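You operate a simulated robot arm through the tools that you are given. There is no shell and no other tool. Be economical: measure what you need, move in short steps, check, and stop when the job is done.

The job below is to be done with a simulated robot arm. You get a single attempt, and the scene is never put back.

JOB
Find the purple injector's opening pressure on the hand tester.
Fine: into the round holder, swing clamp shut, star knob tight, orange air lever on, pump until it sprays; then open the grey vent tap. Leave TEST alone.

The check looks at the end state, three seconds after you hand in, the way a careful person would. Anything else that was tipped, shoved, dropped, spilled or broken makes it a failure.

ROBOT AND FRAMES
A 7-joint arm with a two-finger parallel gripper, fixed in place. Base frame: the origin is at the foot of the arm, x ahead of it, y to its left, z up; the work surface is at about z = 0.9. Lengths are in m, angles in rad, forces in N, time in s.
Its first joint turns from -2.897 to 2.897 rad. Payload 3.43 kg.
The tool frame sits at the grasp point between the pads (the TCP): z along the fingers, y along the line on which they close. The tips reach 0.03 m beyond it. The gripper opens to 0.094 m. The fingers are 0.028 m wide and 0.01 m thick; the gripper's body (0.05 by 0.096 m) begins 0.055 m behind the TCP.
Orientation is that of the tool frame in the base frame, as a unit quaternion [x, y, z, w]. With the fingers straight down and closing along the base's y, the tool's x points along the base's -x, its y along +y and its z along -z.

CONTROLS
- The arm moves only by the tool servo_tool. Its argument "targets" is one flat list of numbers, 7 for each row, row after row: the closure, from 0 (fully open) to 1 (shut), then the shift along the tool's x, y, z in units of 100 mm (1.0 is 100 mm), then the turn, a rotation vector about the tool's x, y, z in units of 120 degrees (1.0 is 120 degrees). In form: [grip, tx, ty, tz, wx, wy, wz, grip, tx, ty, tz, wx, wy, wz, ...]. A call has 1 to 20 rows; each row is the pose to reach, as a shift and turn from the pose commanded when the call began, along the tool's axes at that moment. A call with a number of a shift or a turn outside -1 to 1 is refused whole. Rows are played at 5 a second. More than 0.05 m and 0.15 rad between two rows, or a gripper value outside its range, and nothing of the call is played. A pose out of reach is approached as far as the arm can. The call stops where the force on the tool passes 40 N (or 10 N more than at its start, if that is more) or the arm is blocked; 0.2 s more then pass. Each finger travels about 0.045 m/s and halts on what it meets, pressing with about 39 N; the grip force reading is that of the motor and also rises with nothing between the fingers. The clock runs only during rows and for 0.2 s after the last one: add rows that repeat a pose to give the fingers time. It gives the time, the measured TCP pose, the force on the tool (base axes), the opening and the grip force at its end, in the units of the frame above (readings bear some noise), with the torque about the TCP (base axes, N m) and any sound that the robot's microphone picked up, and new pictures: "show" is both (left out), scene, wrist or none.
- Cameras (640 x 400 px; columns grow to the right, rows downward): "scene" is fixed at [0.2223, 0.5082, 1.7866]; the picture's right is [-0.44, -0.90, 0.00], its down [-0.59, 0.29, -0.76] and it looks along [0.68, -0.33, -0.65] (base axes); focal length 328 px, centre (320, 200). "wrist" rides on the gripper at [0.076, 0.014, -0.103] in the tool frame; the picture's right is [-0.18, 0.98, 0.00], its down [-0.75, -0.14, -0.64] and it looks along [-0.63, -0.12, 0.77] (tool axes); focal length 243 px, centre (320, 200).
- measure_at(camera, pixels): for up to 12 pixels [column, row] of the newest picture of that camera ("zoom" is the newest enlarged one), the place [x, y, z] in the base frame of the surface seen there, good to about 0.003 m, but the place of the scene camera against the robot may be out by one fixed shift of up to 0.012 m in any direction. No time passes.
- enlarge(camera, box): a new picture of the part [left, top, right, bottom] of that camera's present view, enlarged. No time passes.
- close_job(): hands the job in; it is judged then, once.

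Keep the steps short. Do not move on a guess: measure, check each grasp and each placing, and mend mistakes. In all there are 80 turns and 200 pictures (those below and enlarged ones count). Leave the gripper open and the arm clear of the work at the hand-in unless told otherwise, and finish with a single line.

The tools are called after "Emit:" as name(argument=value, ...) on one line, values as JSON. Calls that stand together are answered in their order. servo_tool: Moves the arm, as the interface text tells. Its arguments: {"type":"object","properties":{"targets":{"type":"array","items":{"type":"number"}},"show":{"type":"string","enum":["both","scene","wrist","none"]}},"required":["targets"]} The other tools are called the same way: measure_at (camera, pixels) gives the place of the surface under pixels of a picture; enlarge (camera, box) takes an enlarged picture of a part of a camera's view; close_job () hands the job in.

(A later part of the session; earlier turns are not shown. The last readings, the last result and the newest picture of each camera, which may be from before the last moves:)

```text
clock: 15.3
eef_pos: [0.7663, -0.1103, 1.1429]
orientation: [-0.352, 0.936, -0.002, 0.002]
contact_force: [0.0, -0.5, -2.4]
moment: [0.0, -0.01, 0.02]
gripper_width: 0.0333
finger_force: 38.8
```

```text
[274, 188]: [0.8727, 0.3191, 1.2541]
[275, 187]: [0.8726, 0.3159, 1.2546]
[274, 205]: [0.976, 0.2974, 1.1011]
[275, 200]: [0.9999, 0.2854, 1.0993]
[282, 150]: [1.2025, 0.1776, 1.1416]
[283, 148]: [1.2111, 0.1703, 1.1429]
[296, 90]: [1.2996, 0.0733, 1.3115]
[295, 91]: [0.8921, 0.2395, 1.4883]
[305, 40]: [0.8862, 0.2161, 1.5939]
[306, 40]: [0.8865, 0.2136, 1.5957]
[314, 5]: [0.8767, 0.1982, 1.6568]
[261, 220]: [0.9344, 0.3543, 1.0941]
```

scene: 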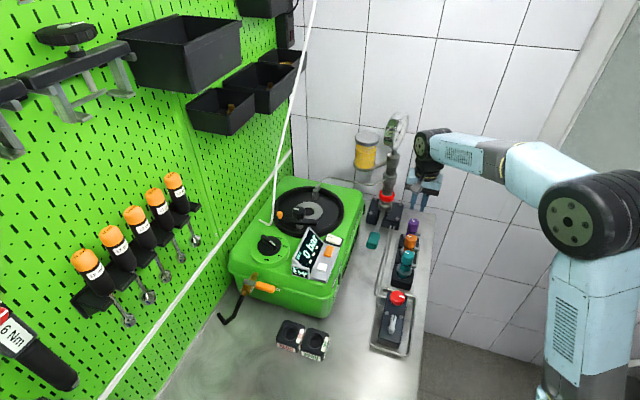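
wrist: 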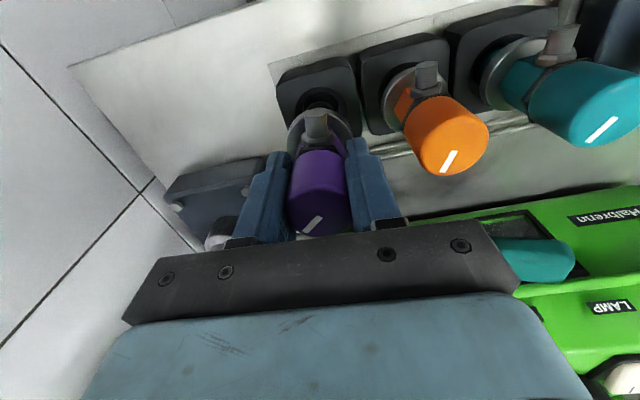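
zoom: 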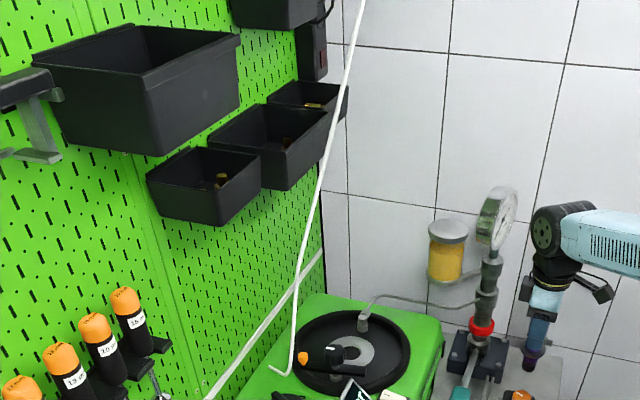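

A white hose or rod hangs diagonally over the box, from (0.857,0.35,1.15) up to (0.877,0.20,1.66). I must stay clear of it. Next: raise the injector and slide back from the tower, then get a wrist view of the holder.

Emit:
servo_tool(targets=[0.9, 0, 0.1, -0.35, 0, 0, 0, 0.9, 0, 0.3, -0.65, 0, 0, 0, 0.9, 0, 0.55, -0.9, 0, 0, 0, 0.9, 0, 0.8, -1.0, 0, 0, 0, 0.9, 0, 1.0, -1.0, 0, 0, 0], show="none")

Emit:
servo_tool(targets=[0.9, 0, 0.3, -0.2, 0, 0, 0, 0.9, 0, 0.6, -0.4, 0, 0, 0, 0.9, 0, 0.9, -0.6, 0, 0, 0, 0.9, 0, 0.9, -0.6, 0, 0, 0], show="both")

```text
clock: 16.5
eef_pos: [0.7, -0.0346, 1.2426]
orientation: [-0.352, 0.936, -0.001, 0.001]
contact_force: [0.4, -0.6, -2.5]
moment: [0.06, -0.02, -0.04]
gripper_width: 0.0334
finger_force: 38.9
```

```text
clock: 17.5
eef_pos: [0.6384, 0.0339, 1.3014]
orientation: [-0.352, 0.936, -0.001, 0.002]
contact_force: [-0.3, -0.1, -3.8]
moment: [0.04, -0.02, -0.01]
gripper_width: 0.0332
finger_force: 38.9
```

scene: 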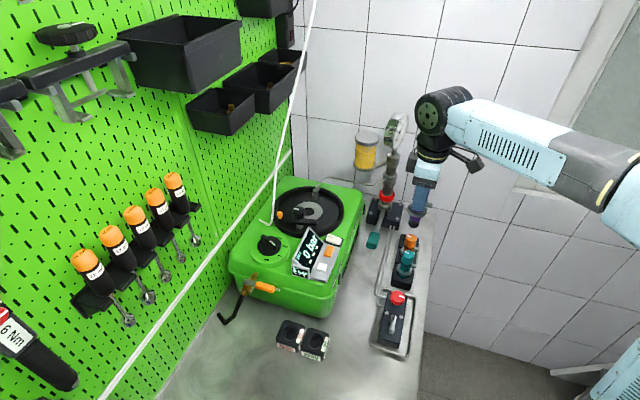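
wrist: 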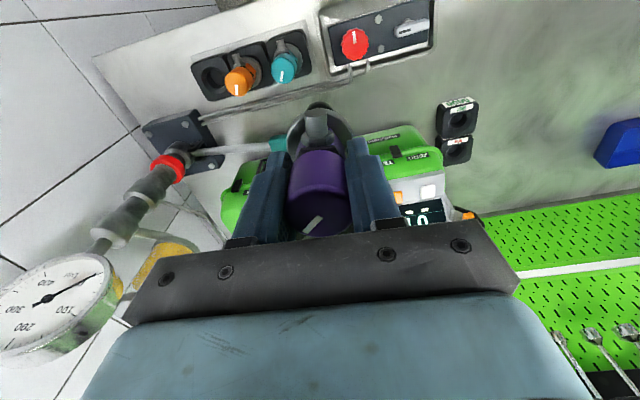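

Emit:
servo_tool(targets=[0.9, -0.33, 0.05, -0.1, 0, 0, 0, 0.9, -0.66, 0.1, -0.2, 0, 0, 0, 0.9, -1.0, 0.15, -0.3, 0, 0, 0], show="none")

Emit:
servo_tool(targets=[0.9, -0.25, 0.05, 0, 0, 0, 0, 0.9, -0.5, 0.1, 0, 0, 0, 0, 0.9, -0.5, 0.1, 0, 0, 0, 0], show="both")

Emit:
enlarge(camera="wrist", box=[100, 0, 480, 240])

```text
clock: 18.3
eef_pos: [0.7064, 0.1119, 1.3325]
orientation: [-0.352, 0.936, -0.002, 0.002]
contact_force: [-0.8, -0.4, -2.6]
moment: [0.03, -0.05, 0.03]
gripper_width: 0.0332
finger_force: 38.6
```

```text
clock: 19.1
eef_pos: [0.7383, 0.1526, 1.3327]
orientation: [-0.352, 0.936, -0.002, 0.003]
contact_force: [0.4, -0.2, -2.2]
moment: [0.0, -0.02, -0.02]
gripper_width: 0.0336
finger_force: 39.5
```

scene: 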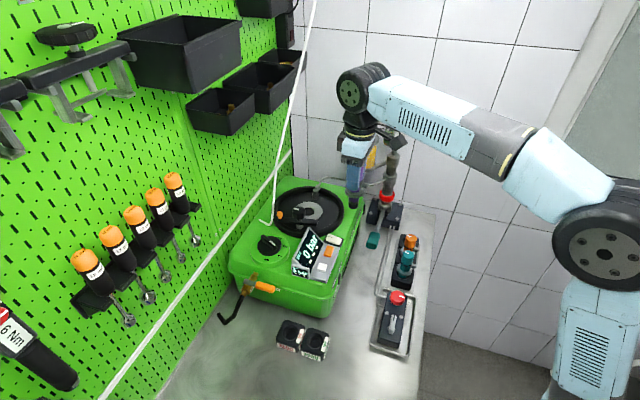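
wrist: 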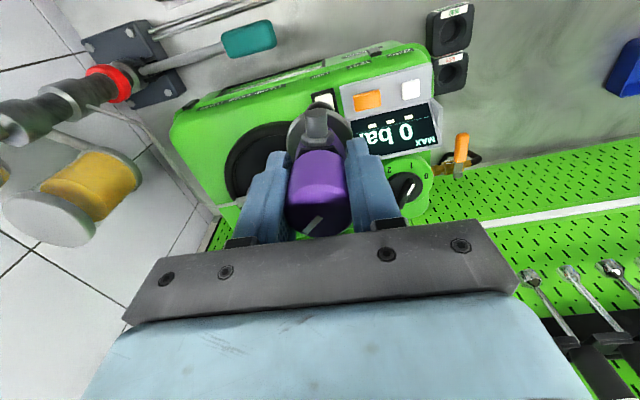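

```text
1.67 times, centred on (290, 120) of wrist
```

zoom: 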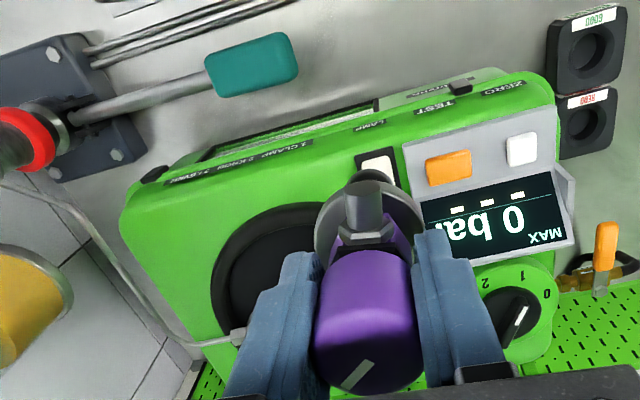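

The held injector hides the holder. Slide 100 mm along +y_tool to get a side view of it.

Emit:
servo_tool(targets=[0.9, 0, 0.33, 0, 0, 0, 0, 0.9, -0.1, 0.66, 0, 0, 0, 0, 0.9, -0.2, 1.0, 0, 0, 0, 0, 0.9, -0.2, 1.0, 0, 0, 0, 0], show="wrist")

Emit:
enlarge(camera="wrist", box=[120, 20, 320, 220])

```text
clock: 20.1
eef_pos: [0.6858, 0.2401, 1.3315]
orientation: [-0.352, 0.936, -0.001, 0.002]
contact_force: [0.8, -0.8, -3.5]
moment: [0.02, -0.01, -0.02]
gripper_width: 0.0332
finger_force: 38.7
```

wrist: 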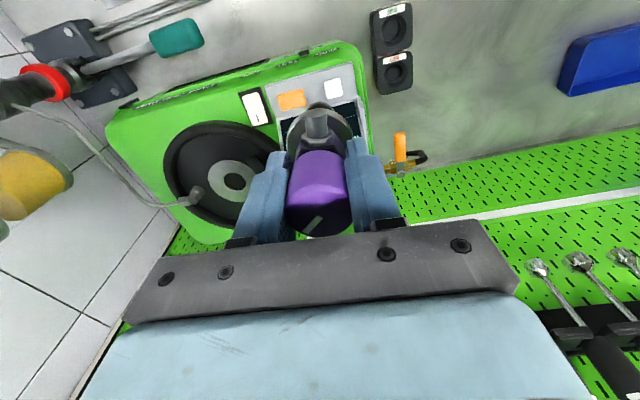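

```text
2.00 times, centred on (220, 120) of wrist
```

zoom: 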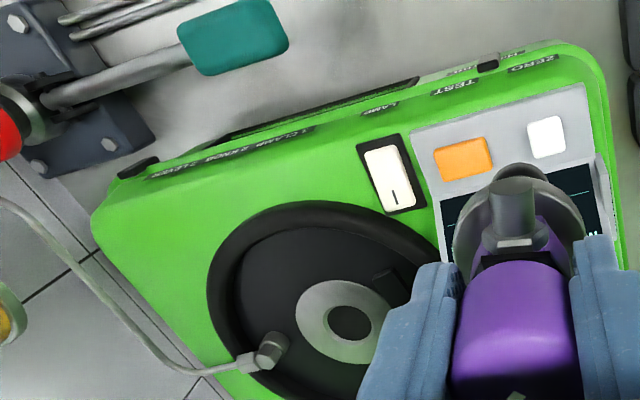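

Emit:
measure_at(camera="wrist", pixels=[[235, 181], [227, 181], [245, 181], [235, 172], [235, 191], [221, 181], [252, 176], [235, 164], [230, 198], [197, 192], [250, 171], [214, 176]])

Emit:
measure_at(camera="scene", pixels=[[307, 212], [315, 205], [310, 213], [302, 203], [322, 212], [310, 203], [412, 222], [409, 240]])

Emit:
enlarge(camera="scene", box=[260, 180, 350, 240])

```text
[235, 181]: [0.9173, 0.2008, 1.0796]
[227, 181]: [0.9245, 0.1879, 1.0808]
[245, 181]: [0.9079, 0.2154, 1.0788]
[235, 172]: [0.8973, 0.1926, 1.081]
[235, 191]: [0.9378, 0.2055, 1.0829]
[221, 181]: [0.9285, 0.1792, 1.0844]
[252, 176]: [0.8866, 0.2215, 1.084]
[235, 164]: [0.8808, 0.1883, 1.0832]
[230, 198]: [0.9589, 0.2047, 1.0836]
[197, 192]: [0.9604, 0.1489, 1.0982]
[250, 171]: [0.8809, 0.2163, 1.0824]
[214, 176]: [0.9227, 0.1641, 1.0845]
```

```text
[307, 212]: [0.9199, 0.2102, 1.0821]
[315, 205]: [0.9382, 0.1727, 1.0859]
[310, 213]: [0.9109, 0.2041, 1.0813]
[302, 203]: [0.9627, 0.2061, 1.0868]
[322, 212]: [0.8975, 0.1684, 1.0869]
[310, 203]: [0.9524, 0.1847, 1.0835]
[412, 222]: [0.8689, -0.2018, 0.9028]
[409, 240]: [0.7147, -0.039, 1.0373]
```

```text
6.67 times, centred on (305, 210) of scene
```

zoom: 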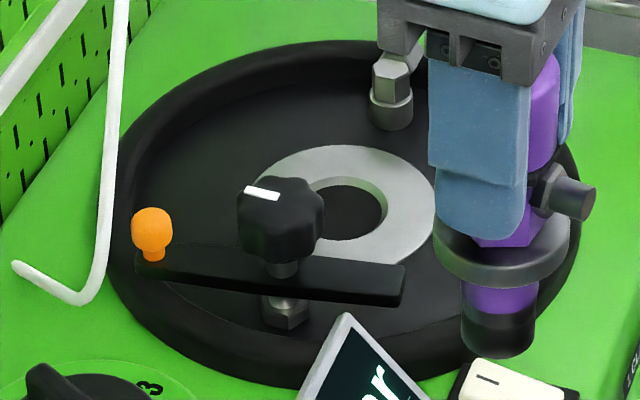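

Emit:
enlarge(camera="scene", box=[296, 198, 332, 222])

Emit:
enlarge(camera="wrist", box=[205, 155, 265, 205])

Emit:
enlarge(camera="scene", box=[318, 190, 366, 240])

```text
16.00 times, centred on (314, 210) of scene
```

zoom: 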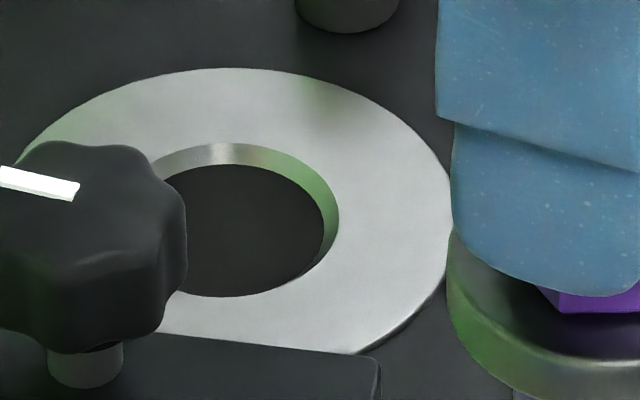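

```text
8.00 times, centred on (235, 180) of wrist
```

zoom: 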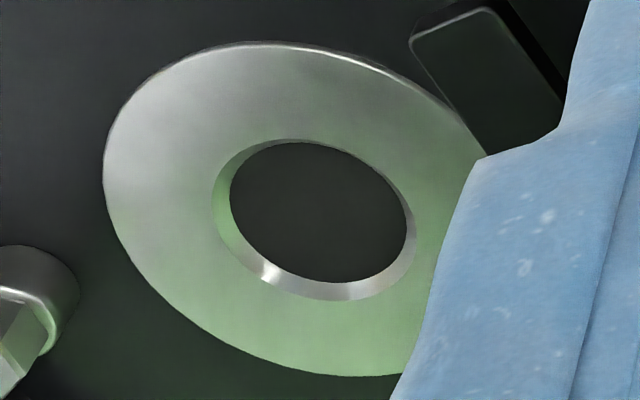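

```text
8.00 times, centred on (342, 215) of scene
```

zoom: 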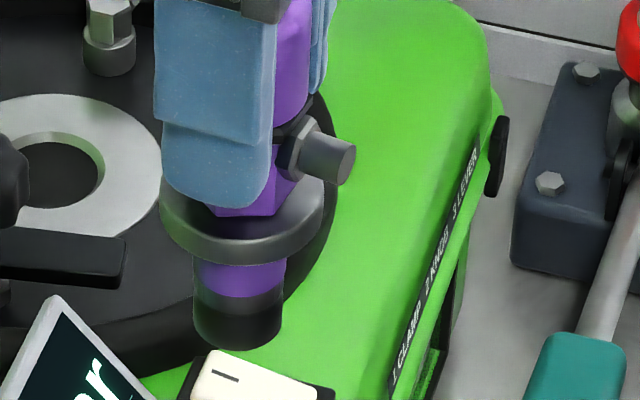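

Hole centre ≈ (0.917, 0.2005, 1.084). Before moving in, I check the wrist housing's extent against the hanging rod.

Emit:
enlarge(camera="scene", box=[270, 0, 430, 220])

Emit:
measure_at(camera="scene", pixels=[[283, 165], [288, 120], [291, 110], [336, 188], [345, 187], [301, 60], [310, 25], [330, 184], [318, 186]])

```text
1.82 times, centred on (350, 110) of scene
```

zoom: 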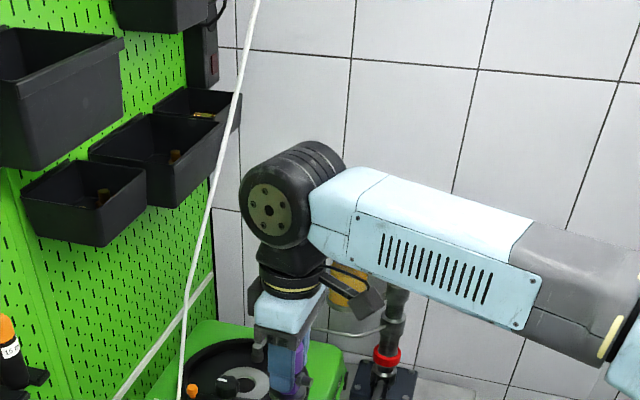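

```text
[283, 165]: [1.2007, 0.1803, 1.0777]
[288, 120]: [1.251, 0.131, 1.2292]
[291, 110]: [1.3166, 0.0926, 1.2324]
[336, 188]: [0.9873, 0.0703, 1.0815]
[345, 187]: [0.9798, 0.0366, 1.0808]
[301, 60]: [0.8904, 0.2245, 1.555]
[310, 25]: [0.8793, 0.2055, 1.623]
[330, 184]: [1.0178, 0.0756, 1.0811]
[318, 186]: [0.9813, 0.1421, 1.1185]
```

Emit:
measure_at(camera="zoom", pixels=[[268, 210], [268, 172], [268, 245], [245, 200], [285, 235], [305, 150], [330, 165], [285, 265], [265, 283], [283, 310], [350, 220], [345, 190]])

```text
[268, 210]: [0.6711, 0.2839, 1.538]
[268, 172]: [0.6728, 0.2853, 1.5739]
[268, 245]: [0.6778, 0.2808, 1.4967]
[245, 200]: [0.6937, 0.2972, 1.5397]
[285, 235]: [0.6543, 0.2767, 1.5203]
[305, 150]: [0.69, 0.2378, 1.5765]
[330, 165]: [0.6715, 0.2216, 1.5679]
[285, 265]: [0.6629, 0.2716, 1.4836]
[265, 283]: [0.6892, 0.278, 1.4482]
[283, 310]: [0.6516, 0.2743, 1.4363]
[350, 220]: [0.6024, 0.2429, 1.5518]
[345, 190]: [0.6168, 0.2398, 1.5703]
```

Moving in vertically at height would bring the wrist housing close to the rod. I'll approach from the far side, low and tilted slightly away. First go to a waypoint about 13 cm behind the hole.

Emit:
servo_tool(targets=[0.9, 0, -0.33, 0.1, 0, 0, 0, 0.9, 0, -0.66, 0.2, 0, 0, 0, 0.9, 0, -1.0, 0.3, 0, 0, 0], show="none")

Emit:
servo_tool(targets=[0.9, -0.05, -0.3, 0.2, 0, 0, 0, 0.9, -0.1, -0.6, 0.5, 0, 0, 0, 0.9, -0.17, -0.82, 0.8, -0.04, 0, 0, 0.9, -0.17, -0.82, 0.84, -0.08, 0, 0, 0.9, -0.17, -0.82, 0.84, -0.08, 0, 0], show="both")

Emit:
enlarge(camera="scene", box=[250, 70, 430, 250])

```text
clock: 20.9
eef_pos: [0.7504, 0.1645, 1.3024]
orientation: [-0.351, 0.936, -0.001, 0.002]
contact_force: [-1.4, -0.5, -3.0]
moment: [-0.02, -0.01, 0.01]
gripper_width: 0.033
finger_force: 39.5
```

```text
clock: 22.1
eef_pos: [0.8187, 0.115, 1.2179]
orientation: [-0.352, 0.933, 0.077, -0.028]
contact_force: [-0.6, 0.3, -3.9]
moment: [-0.02, 0.04, 0.02]
gripper_width: 0.0333
finger_force: 38.6
```

scene: 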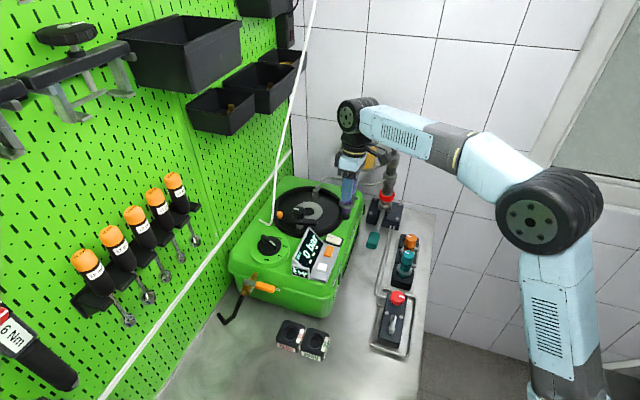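
wrist: 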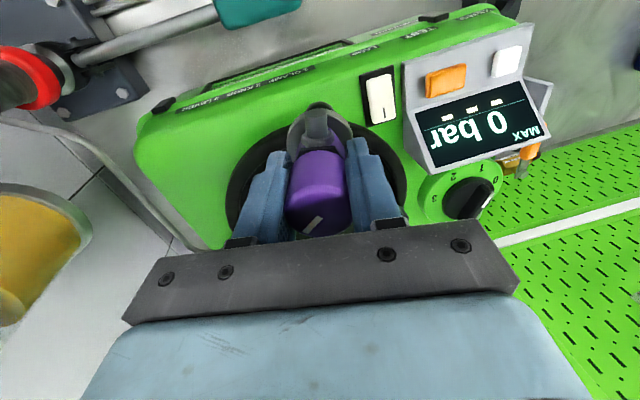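

```text
2.22 times, centred on (340, 160) of scene
```

zoom: 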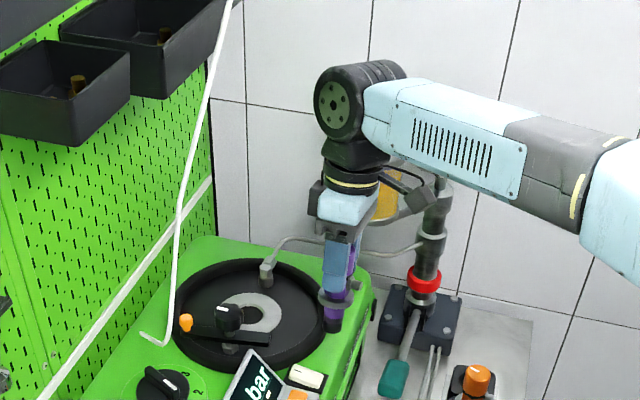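

Emit:
servo_tool(targets=[0.9, -0.25, 0, 0, 0, 0, 0, 0.9, -0.5, 0, 0, 0, 0, 0, 0.9, -0.75, 0, 0, 0, 0, 0, 0.9, -1.0, 0, 0.0, 0, 0, 0, 0.9, -1.0, 0, 0.0, 0, 0, 0], show="both")

Emit:
enlarge(camera="scene", box=[250, 70, 430, 250])

Emit:
enlarge(camera="scene", box=[275, 170, 355, 240])

```text
clock: 23.3
eef_pos: [0.896, 0.1793, 1.2189]
orientation: [-0.351, 0.933, 0.077, -0.028]
contact_force: [-0.2, -0.4, -3.3]
moment: [-0.01, 0.0, 0.0]
gripper_width: 0.0332
finger_force: 39.5
```

scene: 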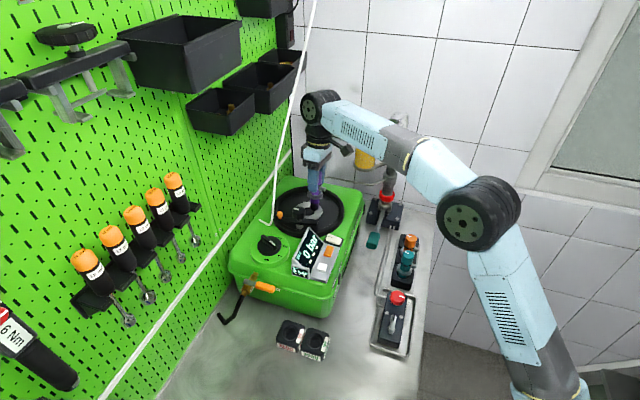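
wrist: 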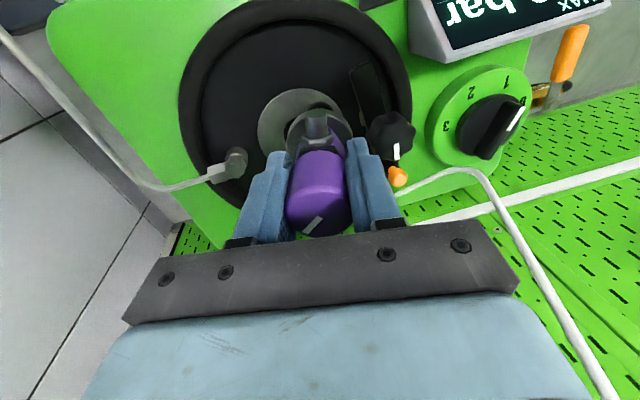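

```text
2.22 times, centred on (340, 160) of scene
```

zoom: 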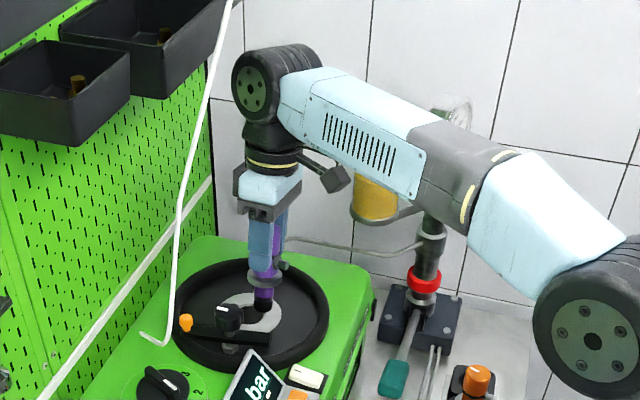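

```text
5.71 times, centred on (315, 205) of scene
```

zoom: 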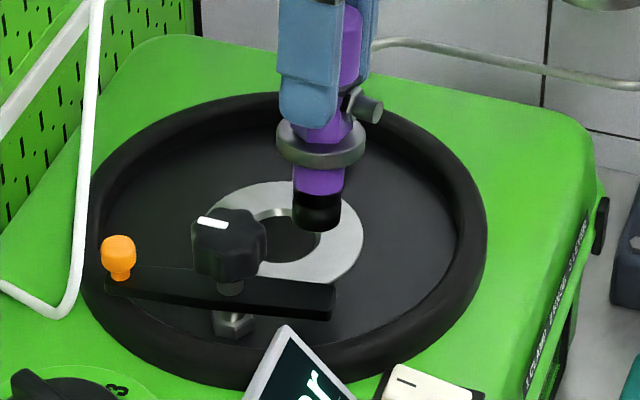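

Good view of the clamp from the wrist. Measure the knob, handle, bar, rod and connector from it.

Emit:
measure_at(camera="wrist", pixels=[[391, 130], [376, 128], [405, 125], [398, 175], [356, 72], [375, 68], [368, 95], [470, 172], [510, 235], [560, 310], [236, 160], [600, 380]])

Emit:
enlarge(camera="wrist", box=[230, 50, 430, 210])

```text
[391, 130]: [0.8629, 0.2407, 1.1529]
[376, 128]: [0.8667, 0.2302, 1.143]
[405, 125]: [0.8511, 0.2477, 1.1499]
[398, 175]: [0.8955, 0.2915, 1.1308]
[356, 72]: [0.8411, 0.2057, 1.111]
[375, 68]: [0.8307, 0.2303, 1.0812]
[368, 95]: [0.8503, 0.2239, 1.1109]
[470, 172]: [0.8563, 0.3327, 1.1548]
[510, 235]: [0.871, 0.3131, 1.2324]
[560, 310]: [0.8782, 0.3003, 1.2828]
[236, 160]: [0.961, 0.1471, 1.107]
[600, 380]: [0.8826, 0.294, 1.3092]
```

```text
2.50 times, centred on (330, 130) of wrist
```

zoom: 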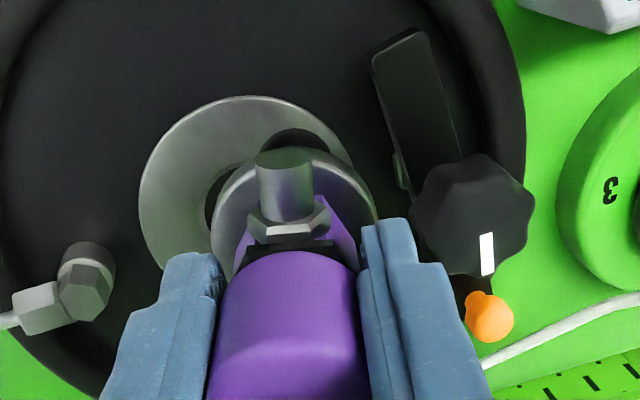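

Emit:
servo_tool(targets=[0.9, -0.15, -0.01, 0.12, 0, 0, 0, 0.9, -0.297, -0.03, 0.26, 0, 0, 0, 0.9, -0.297, -0.03, 0.3, 0.03, 0, 0, 0.9, -0.297, -0.03, 0.3, 0.06, 0, 0, 0.9, -0.297, -0.03, 0.3, 0.08, 0, 0, 0.9, -0.297, -0.03, 0.3, 0.08, 0, 0], show="both")

Emit:
enlarge(camera="scene", box=[250, 70, 430, 250])

Emit:
enlarge(camera="scene", box=[280, 170, 350, 230])

Emit:
enlarge(camera="wrist", box=[200, 50, 440, 240])

```text
clock: 24.7
eef_pos: [0.9166, 0.2006, 1.1898]
orientation: [-0.352, 0.936, -0.001, 0.002]
contact_force: [1.2, -0.9, -3.2]
moment: [0.01, 0.01, 0.02]
gripper_width: 0.0334
finger_force: 38.8
```

scene: 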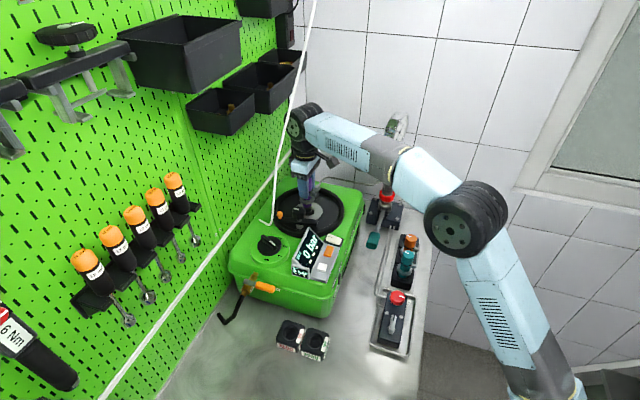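
wrist: 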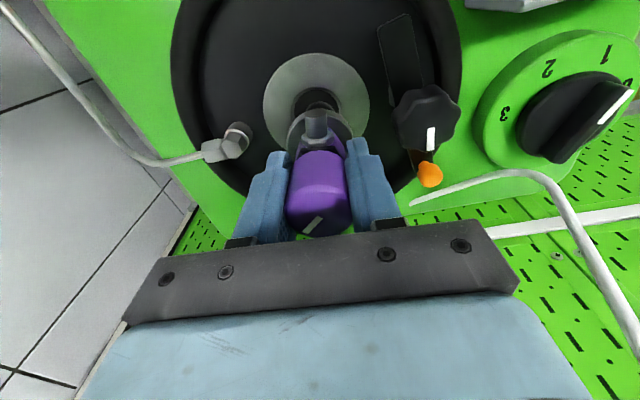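

```text
2.22 times, centred on (340, 160) of scene
```

zoom: 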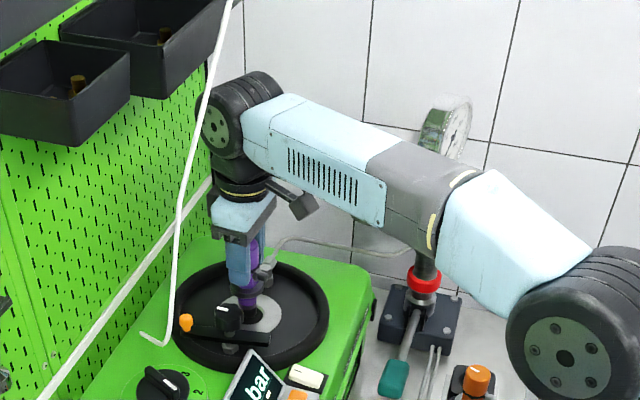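

```text
6.67 times, centred on (315, 200) of scene
```

zoom: 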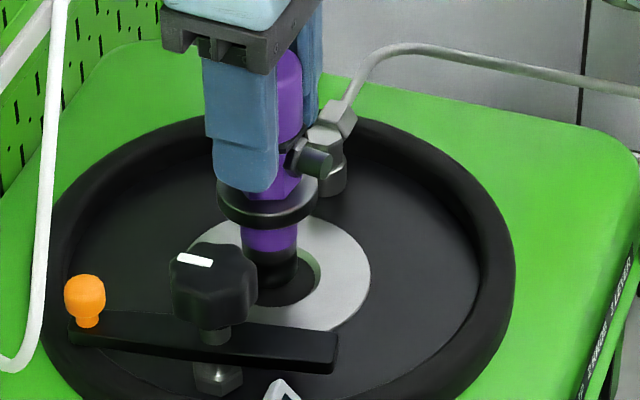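

```text
2.11 times, centred on (320, 145) of wrist
```

zoom: 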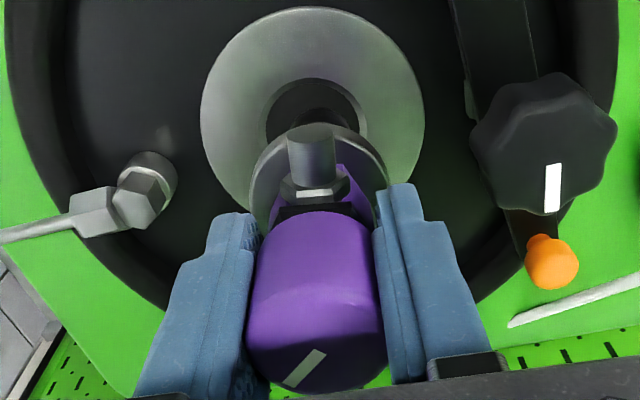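

Emit:
measure_at(camera="zoom", pixels=[[312, 12], [206, 110], [420, 110], [310, 74], [262, 130], [370, 125], [312, 100], [222, 170], [410, 160], [312, 125]])

```text
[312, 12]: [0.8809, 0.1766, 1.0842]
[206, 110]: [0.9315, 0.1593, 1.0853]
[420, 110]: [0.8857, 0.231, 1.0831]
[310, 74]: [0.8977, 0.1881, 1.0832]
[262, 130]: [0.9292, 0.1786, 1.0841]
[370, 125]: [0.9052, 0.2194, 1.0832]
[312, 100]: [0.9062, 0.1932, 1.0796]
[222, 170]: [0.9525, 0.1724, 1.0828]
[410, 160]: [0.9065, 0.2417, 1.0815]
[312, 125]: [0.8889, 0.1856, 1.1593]
```

The ring fit confirms the centre (0.917, 0.2005). Lower slowly, watching the force.

Emit:
servo_tool(targets=[0.9, 0, 0, 0.08, 0, 0, 0, 0.9, 0, 0, 0.16, 0, 0, 0, 0.9, 0, 0, 0.22, 0, 0, 0, 0.9, 0, 0, 0.28, 0, 0, 0, 0.9, 0, 0, 0.34, 0, 0, 0, 0.9, 0, 0, 0.4, 0, 0, 0, 0.9, 0, 0, 0.45, 0, 0, 0], show="wrist")

Emit:
enlarge(camera="scene", box=[280, 170, 350, 230])

```text
clock: 26.3
eef_pos: [0.9155, 0.2007, 1.1443]
orientation: [-0.352, 0.936, -0.001, 0.003]
contact_force: [-0.3, 0.9, -0.2]
moment: [0.01, 0.0, 0.02]
gripper_width: 0.0332
finger_force: 39.1
```

wrist: 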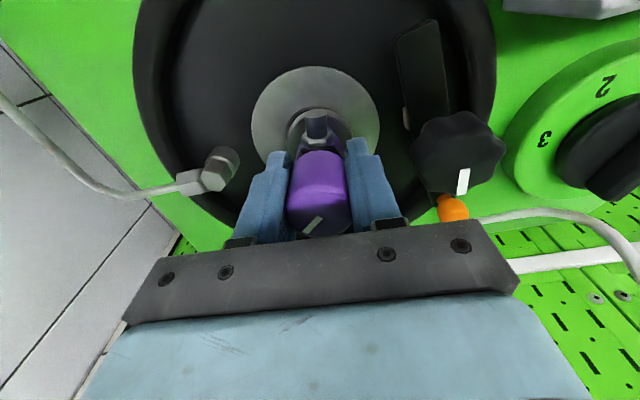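

```text
6.67 times, centred on (315, 200) of scene
```

zoom: 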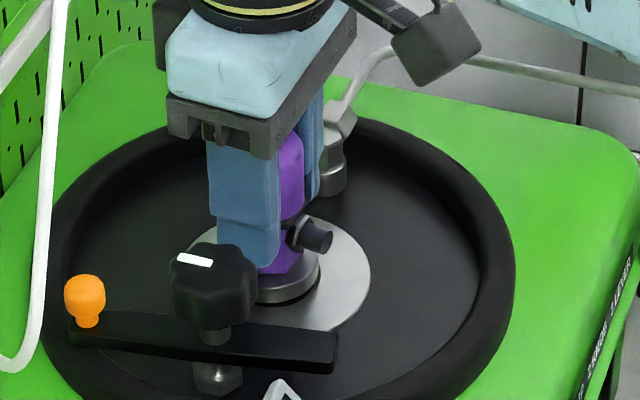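

It enters the hole and the flange is close to the ring. Continue in 2–3 mm steps.

Emit:
servo_tool(targets=[0.9, 0, 0, 0.03, 0, 0, 0, 0.9, 0, 0, 0.06, 0, 0, 0, 0.9, 0, 0, 0.09, 0, 0, 0, 0.9, 0, 0, 0.12, 0, 0, 0], show="wrist")

Emit:
enlarge(camera="scene", box=[280, 170, 350, 230])

```text
clock: 27.3
eef_pos: [0.9153, 0.2021, 1.1336]
orientation: [-0.352, 0.936, -0.002, 0.003]
contact_force: [4.3, -0.1, 33.3]
moment: [-0.01, -0.09, -0.01]
gripper_width: 0.0332
finger_force: 39.5
```

wrist: 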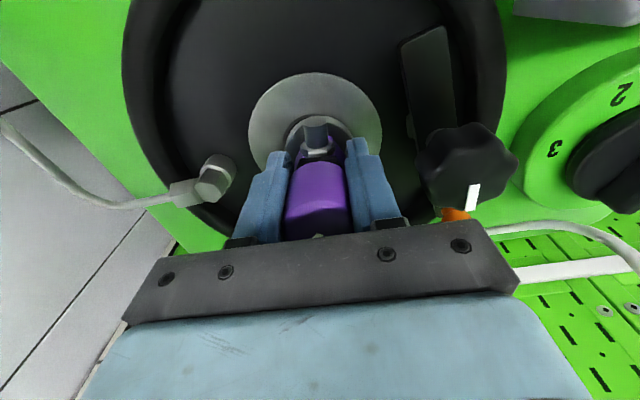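

```text
6.67 times, centred on (315, 200) of scene
```

zoom: 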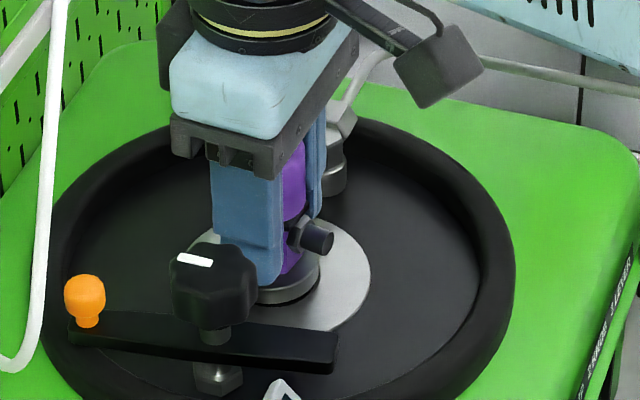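

Seated: 33 N upward with the flange on the ring. Open partly (the knob is near the +y finger), rise straight to the earlier safe height, then back off along +x_tool.

Emit:
servo_tool(targets=[0.9, 0, 0, -0.04, 0, 0, 0, 0.6, 0, 0, -0.04, 0, 0, 0, 0.47, 0, 0, -0.04, 0, 0, 0, 0.47, 0, 0, -0.04, 0, 0, 0, 0.47, 0, 0, -0.04, 0, 0, 0], show="wrist")

Emit:
enlarge(camera="scene", box=[280, 170, 350, 230])

```text
clock: 28.5
eef_pos: [0.9165, 0.2004, 1.1359]
orientation: [-0.352, 0.936, 0.0, 0.002]
contact_force: [-1.0, 0.7, 0.5]
moment: [0.0, 0.02, -0.01]
gripper_width: 0.0499
finger_force: 0.0
```

wrist: 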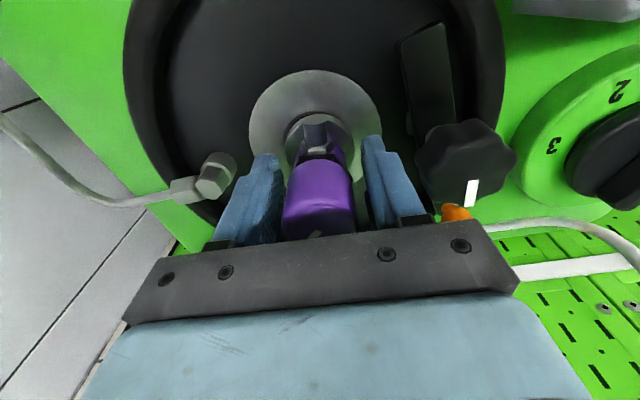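

```text
6.67 times, centred on (315, 200) of scene
```

zoom: 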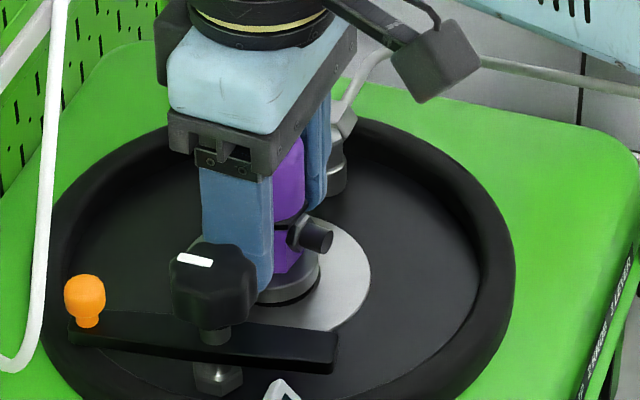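

Emit:
servo_tool(targets=[0.47, 0, 0, -0.15, 0, 0, 0, 0.47, 0, 0, -0.35, 0, 0, 0, 0.47, 0, 0, -0.56, 0, 0, 0, 0.47, 0.05, 0, -0.58, -0.06, 0, 0, 0.47, 0.4, 0, -0.7, -0.08, 0, 0, 0.47, 0.8, 0, -0.8, -0.08, 0, 0, 0.47, 0.8, 0, -0.8, -0.08, 0, 0], show="both")

Emit:
enlarge(camera="wrist", box=[180, 20, 480, 240])

Emit:
enlarge(camera="scene", box=[260, 170, 350, 240])

```text
clock: 30.1
eef_pos: [0.8536, 0.1494, 1.2162]
orientation: [-0.35, 0.933, 0.078, -0.027]
contact_force: [-0.2, 0.8, 1.1]
moment: [0.0, 0.01, 0.0]
gripper_width: 0.05
finger_force: 0.2
```

scene: 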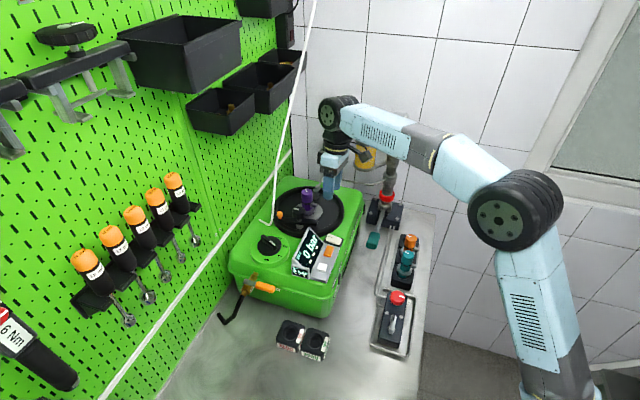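
wrist: 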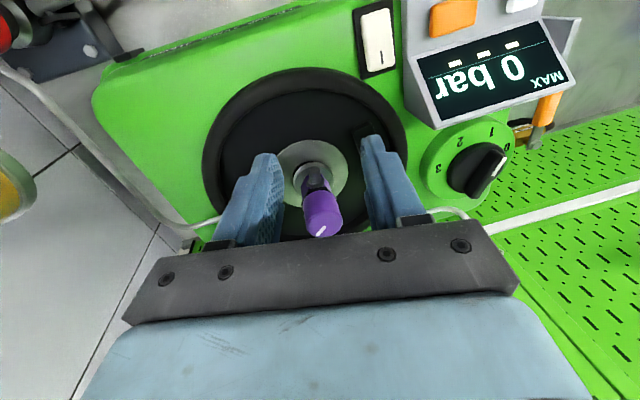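

```text
1.82 times, centred on (330, 130) of wrist
```

zoom: 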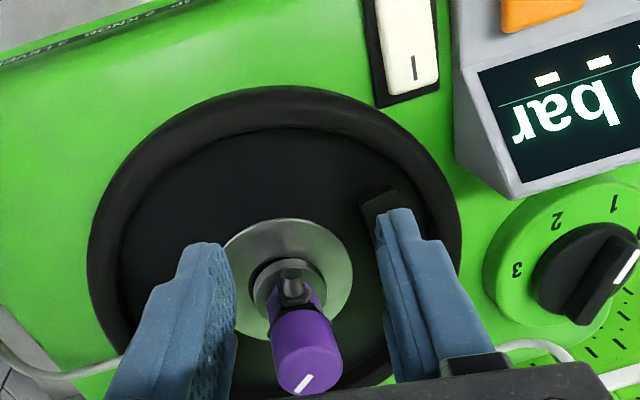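

```text
5.71 times, centred on (305, 205) of scene
```

zoom: 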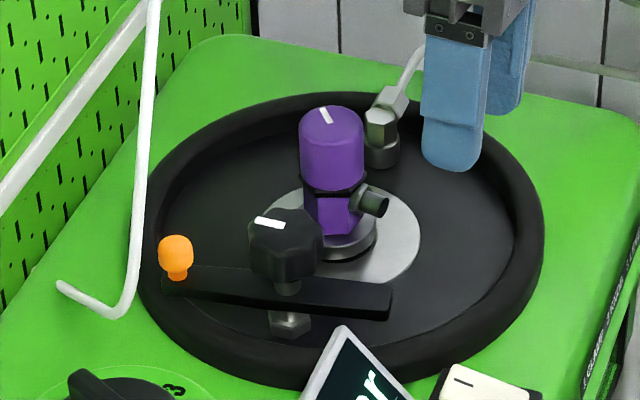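

The injector stands upright in the holder. Now the clamp: I'll push the bar's free end with closed fingers, which stays away from the rod. Measure the display, knob, bar and cap heights first.

Emit:
measure_at(camera="wrist", pixels=[[437, 128], [406, 58], [420, 95], [412, 110], [500, 108], [480, 115], [360, 135], [370, 128], [320, 231], [316, 180], [450, 150], [400, 100]])

Emit:
measure_at(camera="scene", pixels=[[311, 227], [309, 233], [323, 242], [305, 234], [319, 224], [308, 221], [287, 219], [300, 225]])

```text
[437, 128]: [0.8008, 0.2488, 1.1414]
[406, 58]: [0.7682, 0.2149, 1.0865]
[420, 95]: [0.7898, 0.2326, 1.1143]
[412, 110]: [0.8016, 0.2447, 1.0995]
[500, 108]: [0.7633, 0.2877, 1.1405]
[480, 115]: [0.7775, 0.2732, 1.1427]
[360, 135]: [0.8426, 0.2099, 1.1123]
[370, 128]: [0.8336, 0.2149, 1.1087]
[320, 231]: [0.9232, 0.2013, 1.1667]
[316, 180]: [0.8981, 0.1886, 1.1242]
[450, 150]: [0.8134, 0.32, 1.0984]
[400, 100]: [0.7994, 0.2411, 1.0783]
```

```text
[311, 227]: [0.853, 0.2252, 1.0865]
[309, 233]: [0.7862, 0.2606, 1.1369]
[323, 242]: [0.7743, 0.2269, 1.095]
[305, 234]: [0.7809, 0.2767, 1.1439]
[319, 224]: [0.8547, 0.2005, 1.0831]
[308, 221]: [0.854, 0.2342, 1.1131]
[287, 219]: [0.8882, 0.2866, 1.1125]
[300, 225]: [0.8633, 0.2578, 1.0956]
```

Emit:
servo_tool(targets=[0.8, -0.1, 0.2, 0.08, 0.03, 0, 0, 1, -0.2, 0.45, 0.16, 0.06, 0, 0, 1, -0.3, 0.7, 0.26, 0.08, 0, 0, 1, -0.321, 0.798, 0.3, 0.08, 0, 0, 1, -0.321, 0.798, 0.3, 0.08, 0, 0, 1, -0.321, 0.798, 0.3, 0.08, 0, 0], show="both")

Emit:
enlarge(camera="wrist", box=[180, 20, 480, 240])

Emit:
enlarge(camera="scene", box=[250, 150, 350, 240])

```text
clock: 31.5
eef_pos: [0.8255, 0.232, 1.2001]
orientation: [-0.351, 0.936, -0.001, 0.002]
contact_force: [0.5, -0.2, 0.8]
moment: [0.0, -0.03, -0.03]
gripper_width: 0.0
finger_force: 33.0
```

scene: 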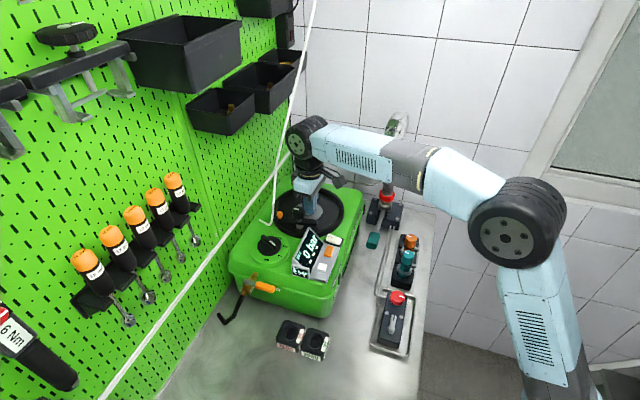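
wrist: 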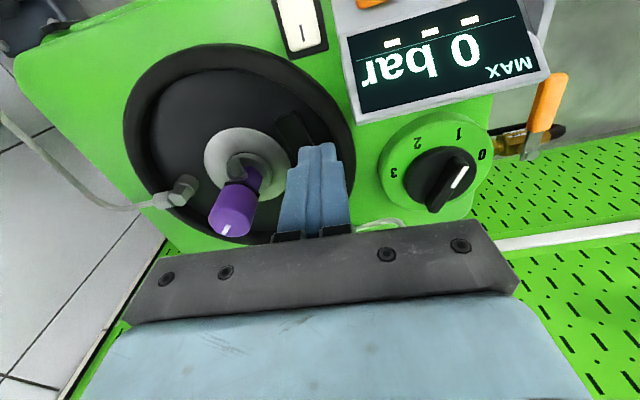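

```text
1.82 times, centred on (330, 130) of wrist
```

zoom: 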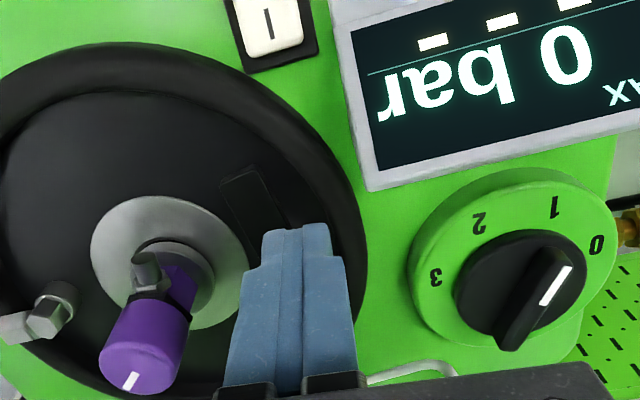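

```text
4.44 times, centred on (300, 195) of scene
```

zoom: 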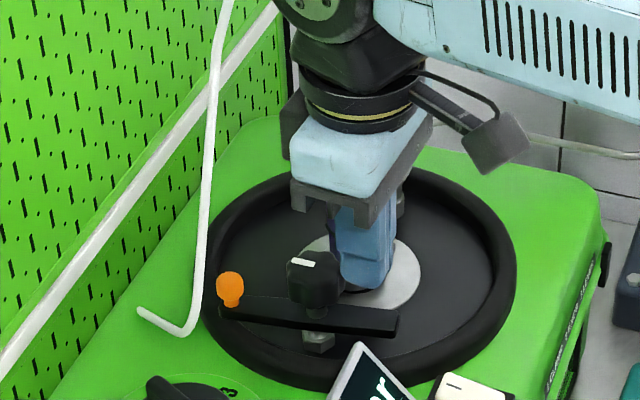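

Emit:
measure_at(camera="wrist", pixels=[[278, 122], [293, 113], [285, 118], [283, 135], [290, 150], [300, 130], [305, 140], [295, 125], [352, 121]])

Emit:
measure_at(camera="zoom", pixels=[[395, 318], [225, 308], [310, 325], [315, 270], [350, 315], [395, 330], [335, 300]])

```text
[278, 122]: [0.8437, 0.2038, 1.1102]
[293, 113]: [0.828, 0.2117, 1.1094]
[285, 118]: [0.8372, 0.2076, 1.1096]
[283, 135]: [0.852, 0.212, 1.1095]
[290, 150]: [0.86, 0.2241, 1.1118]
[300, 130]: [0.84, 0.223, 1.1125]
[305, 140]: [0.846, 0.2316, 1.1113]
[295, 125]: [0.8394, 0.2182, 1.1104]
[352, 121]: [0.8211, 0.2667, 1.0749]
```

```text
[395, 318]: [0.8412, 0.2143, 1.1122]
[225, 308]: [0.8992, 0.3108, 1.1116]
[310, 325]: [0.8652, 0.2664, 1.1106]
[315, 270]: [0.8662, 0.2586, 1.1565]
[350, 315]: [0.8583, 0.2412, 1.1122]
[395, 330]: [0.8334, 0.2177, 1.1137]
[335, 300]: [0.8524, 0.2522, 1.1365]
```

Emit:
measure_at(camera="wrist", pixels=[[345, 135], [338, 137], [330, 130], [325, 125], [320, 110], [330, 105], [340, 120], [350, 150]])

```text
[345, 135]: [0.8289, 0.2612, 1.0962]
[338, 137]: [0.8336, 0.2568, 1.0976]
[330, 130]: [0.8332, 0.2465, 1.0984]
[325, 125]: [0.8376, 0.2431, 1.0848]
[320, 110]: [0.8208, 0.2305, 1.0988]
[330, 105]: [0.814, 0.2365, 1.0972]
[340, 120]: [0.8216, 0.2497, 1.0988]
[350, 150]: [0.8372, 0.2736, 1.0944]
```

The disc's rim (z≈1.099) lies under the finger, so I'll lower the tips only to about 1.104, which still overlaps the bar (top 1.111).

Emit:
servo_tool(targets=[1, 0, 0.05, 0.1, 0, 0, 0, 1, 0, 0.05, 0.35, 0, 0, 0, 1, 0, 0.05, 0.6, 0, 0, 0, 1, 0, 0.05, 0.655, 0, 0, 0, 1, 0, 0.05, 0.655, 0, 0, 0], show="wrist")

Emit:
enlarge(camera="scene", box=[250, 170, 350, 240])

Emit:
enlarge(camera="wrist", box=[180, 20, 480, 240])

```text
clock: 32.7
eef_pos: [0.8226, 0.2369, 1.1328]
orientation: [-0.352, 0.936, -0.001, 0.003]
contact_force: [0.8, 0.2, 0.1]
moment: [0.01, -0.02, -0.03]
gripper_width: 0.0002
finger_force: 32.8
```

wrist: 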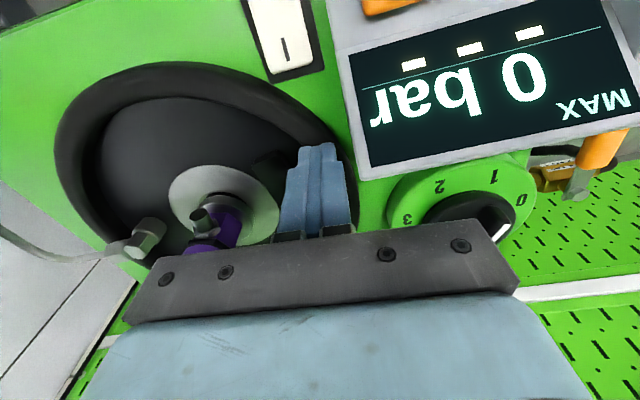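

```text
5.71 times, centred on (300, 205) of scene
```

zoom: 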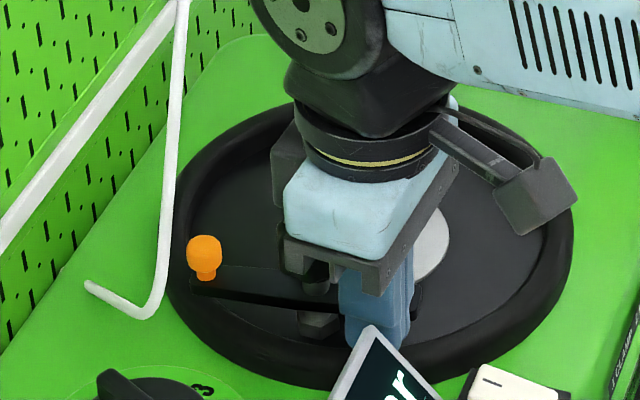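

```text
1.82 times, centred on (330, 130) of wrist
```

zoom: 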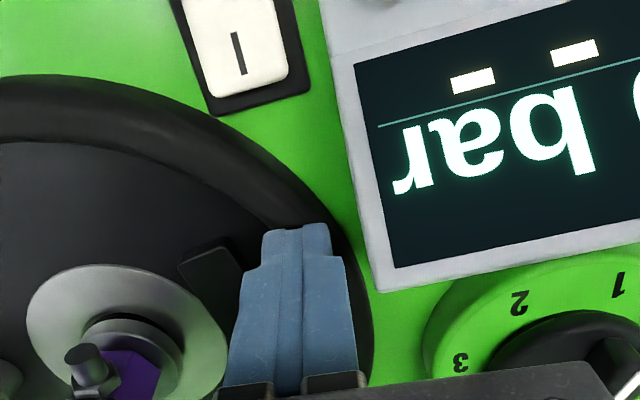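

Push the bar along its arc, first half.

Emit:
servo_tool(targets=[1, 0, -0.058, 0, 0, 0, 0, 1, 0.02, -0.1, 0, 0, 0, 0, 1, 0.032, -0.146, 0, 0, 0, 0, 1, 0.04, -0.2, 0, 0, 0, 0, 1, 0.044, -0.253, 0, 0, 0, 0, 1, 0.035, -0.31, 0, 0, 0, 0, 1, 0.022, -0.368, 0, 0, 0, 0], show="wrist")

Emit:
enlarge(camera="scene", box=[250, 170, 350, 240])

Emit:
enlarge(camera="wrist", box=[180, 20, 480, 240])

```text
clock: 34.3
eef_pos: [0.8443, 0.2069, 1.1333]
orientation: [-0.352, 0.936, -0.001, 0.002]
contact_force: [0.5, -0.3, -1.0]
moment: [0.01, 0.02, -0.01]
gripper_width: 0.0
finger_force: 32.9
```

wrist: 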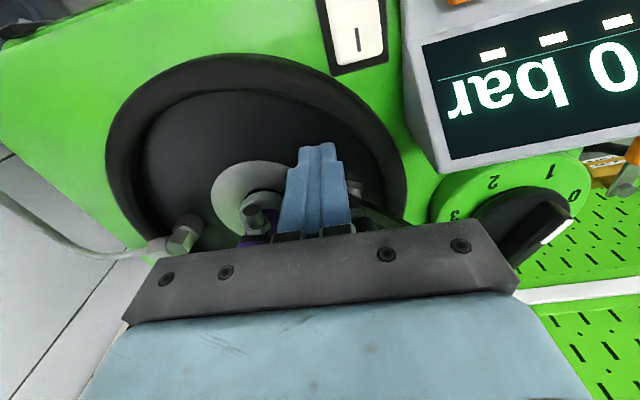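

```text
5.71 times, centred on (300, 205) of scene
```

zoom: 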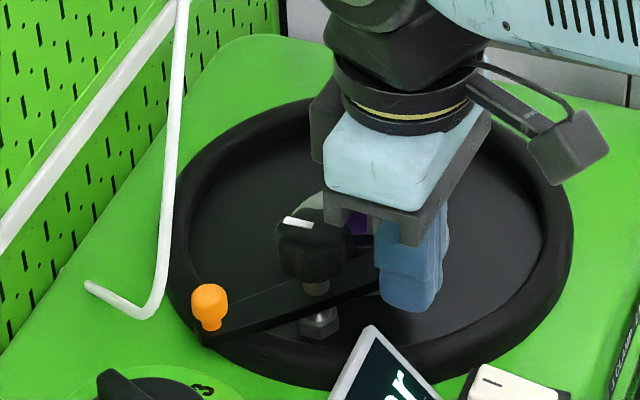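

```text
1.82 times, centred on (330, 130) of wrist
```

zoom: 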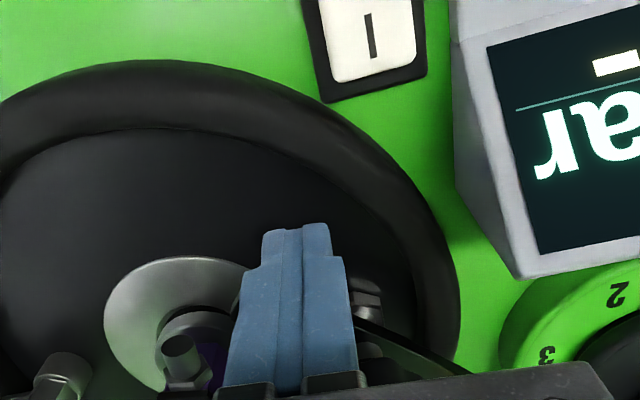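

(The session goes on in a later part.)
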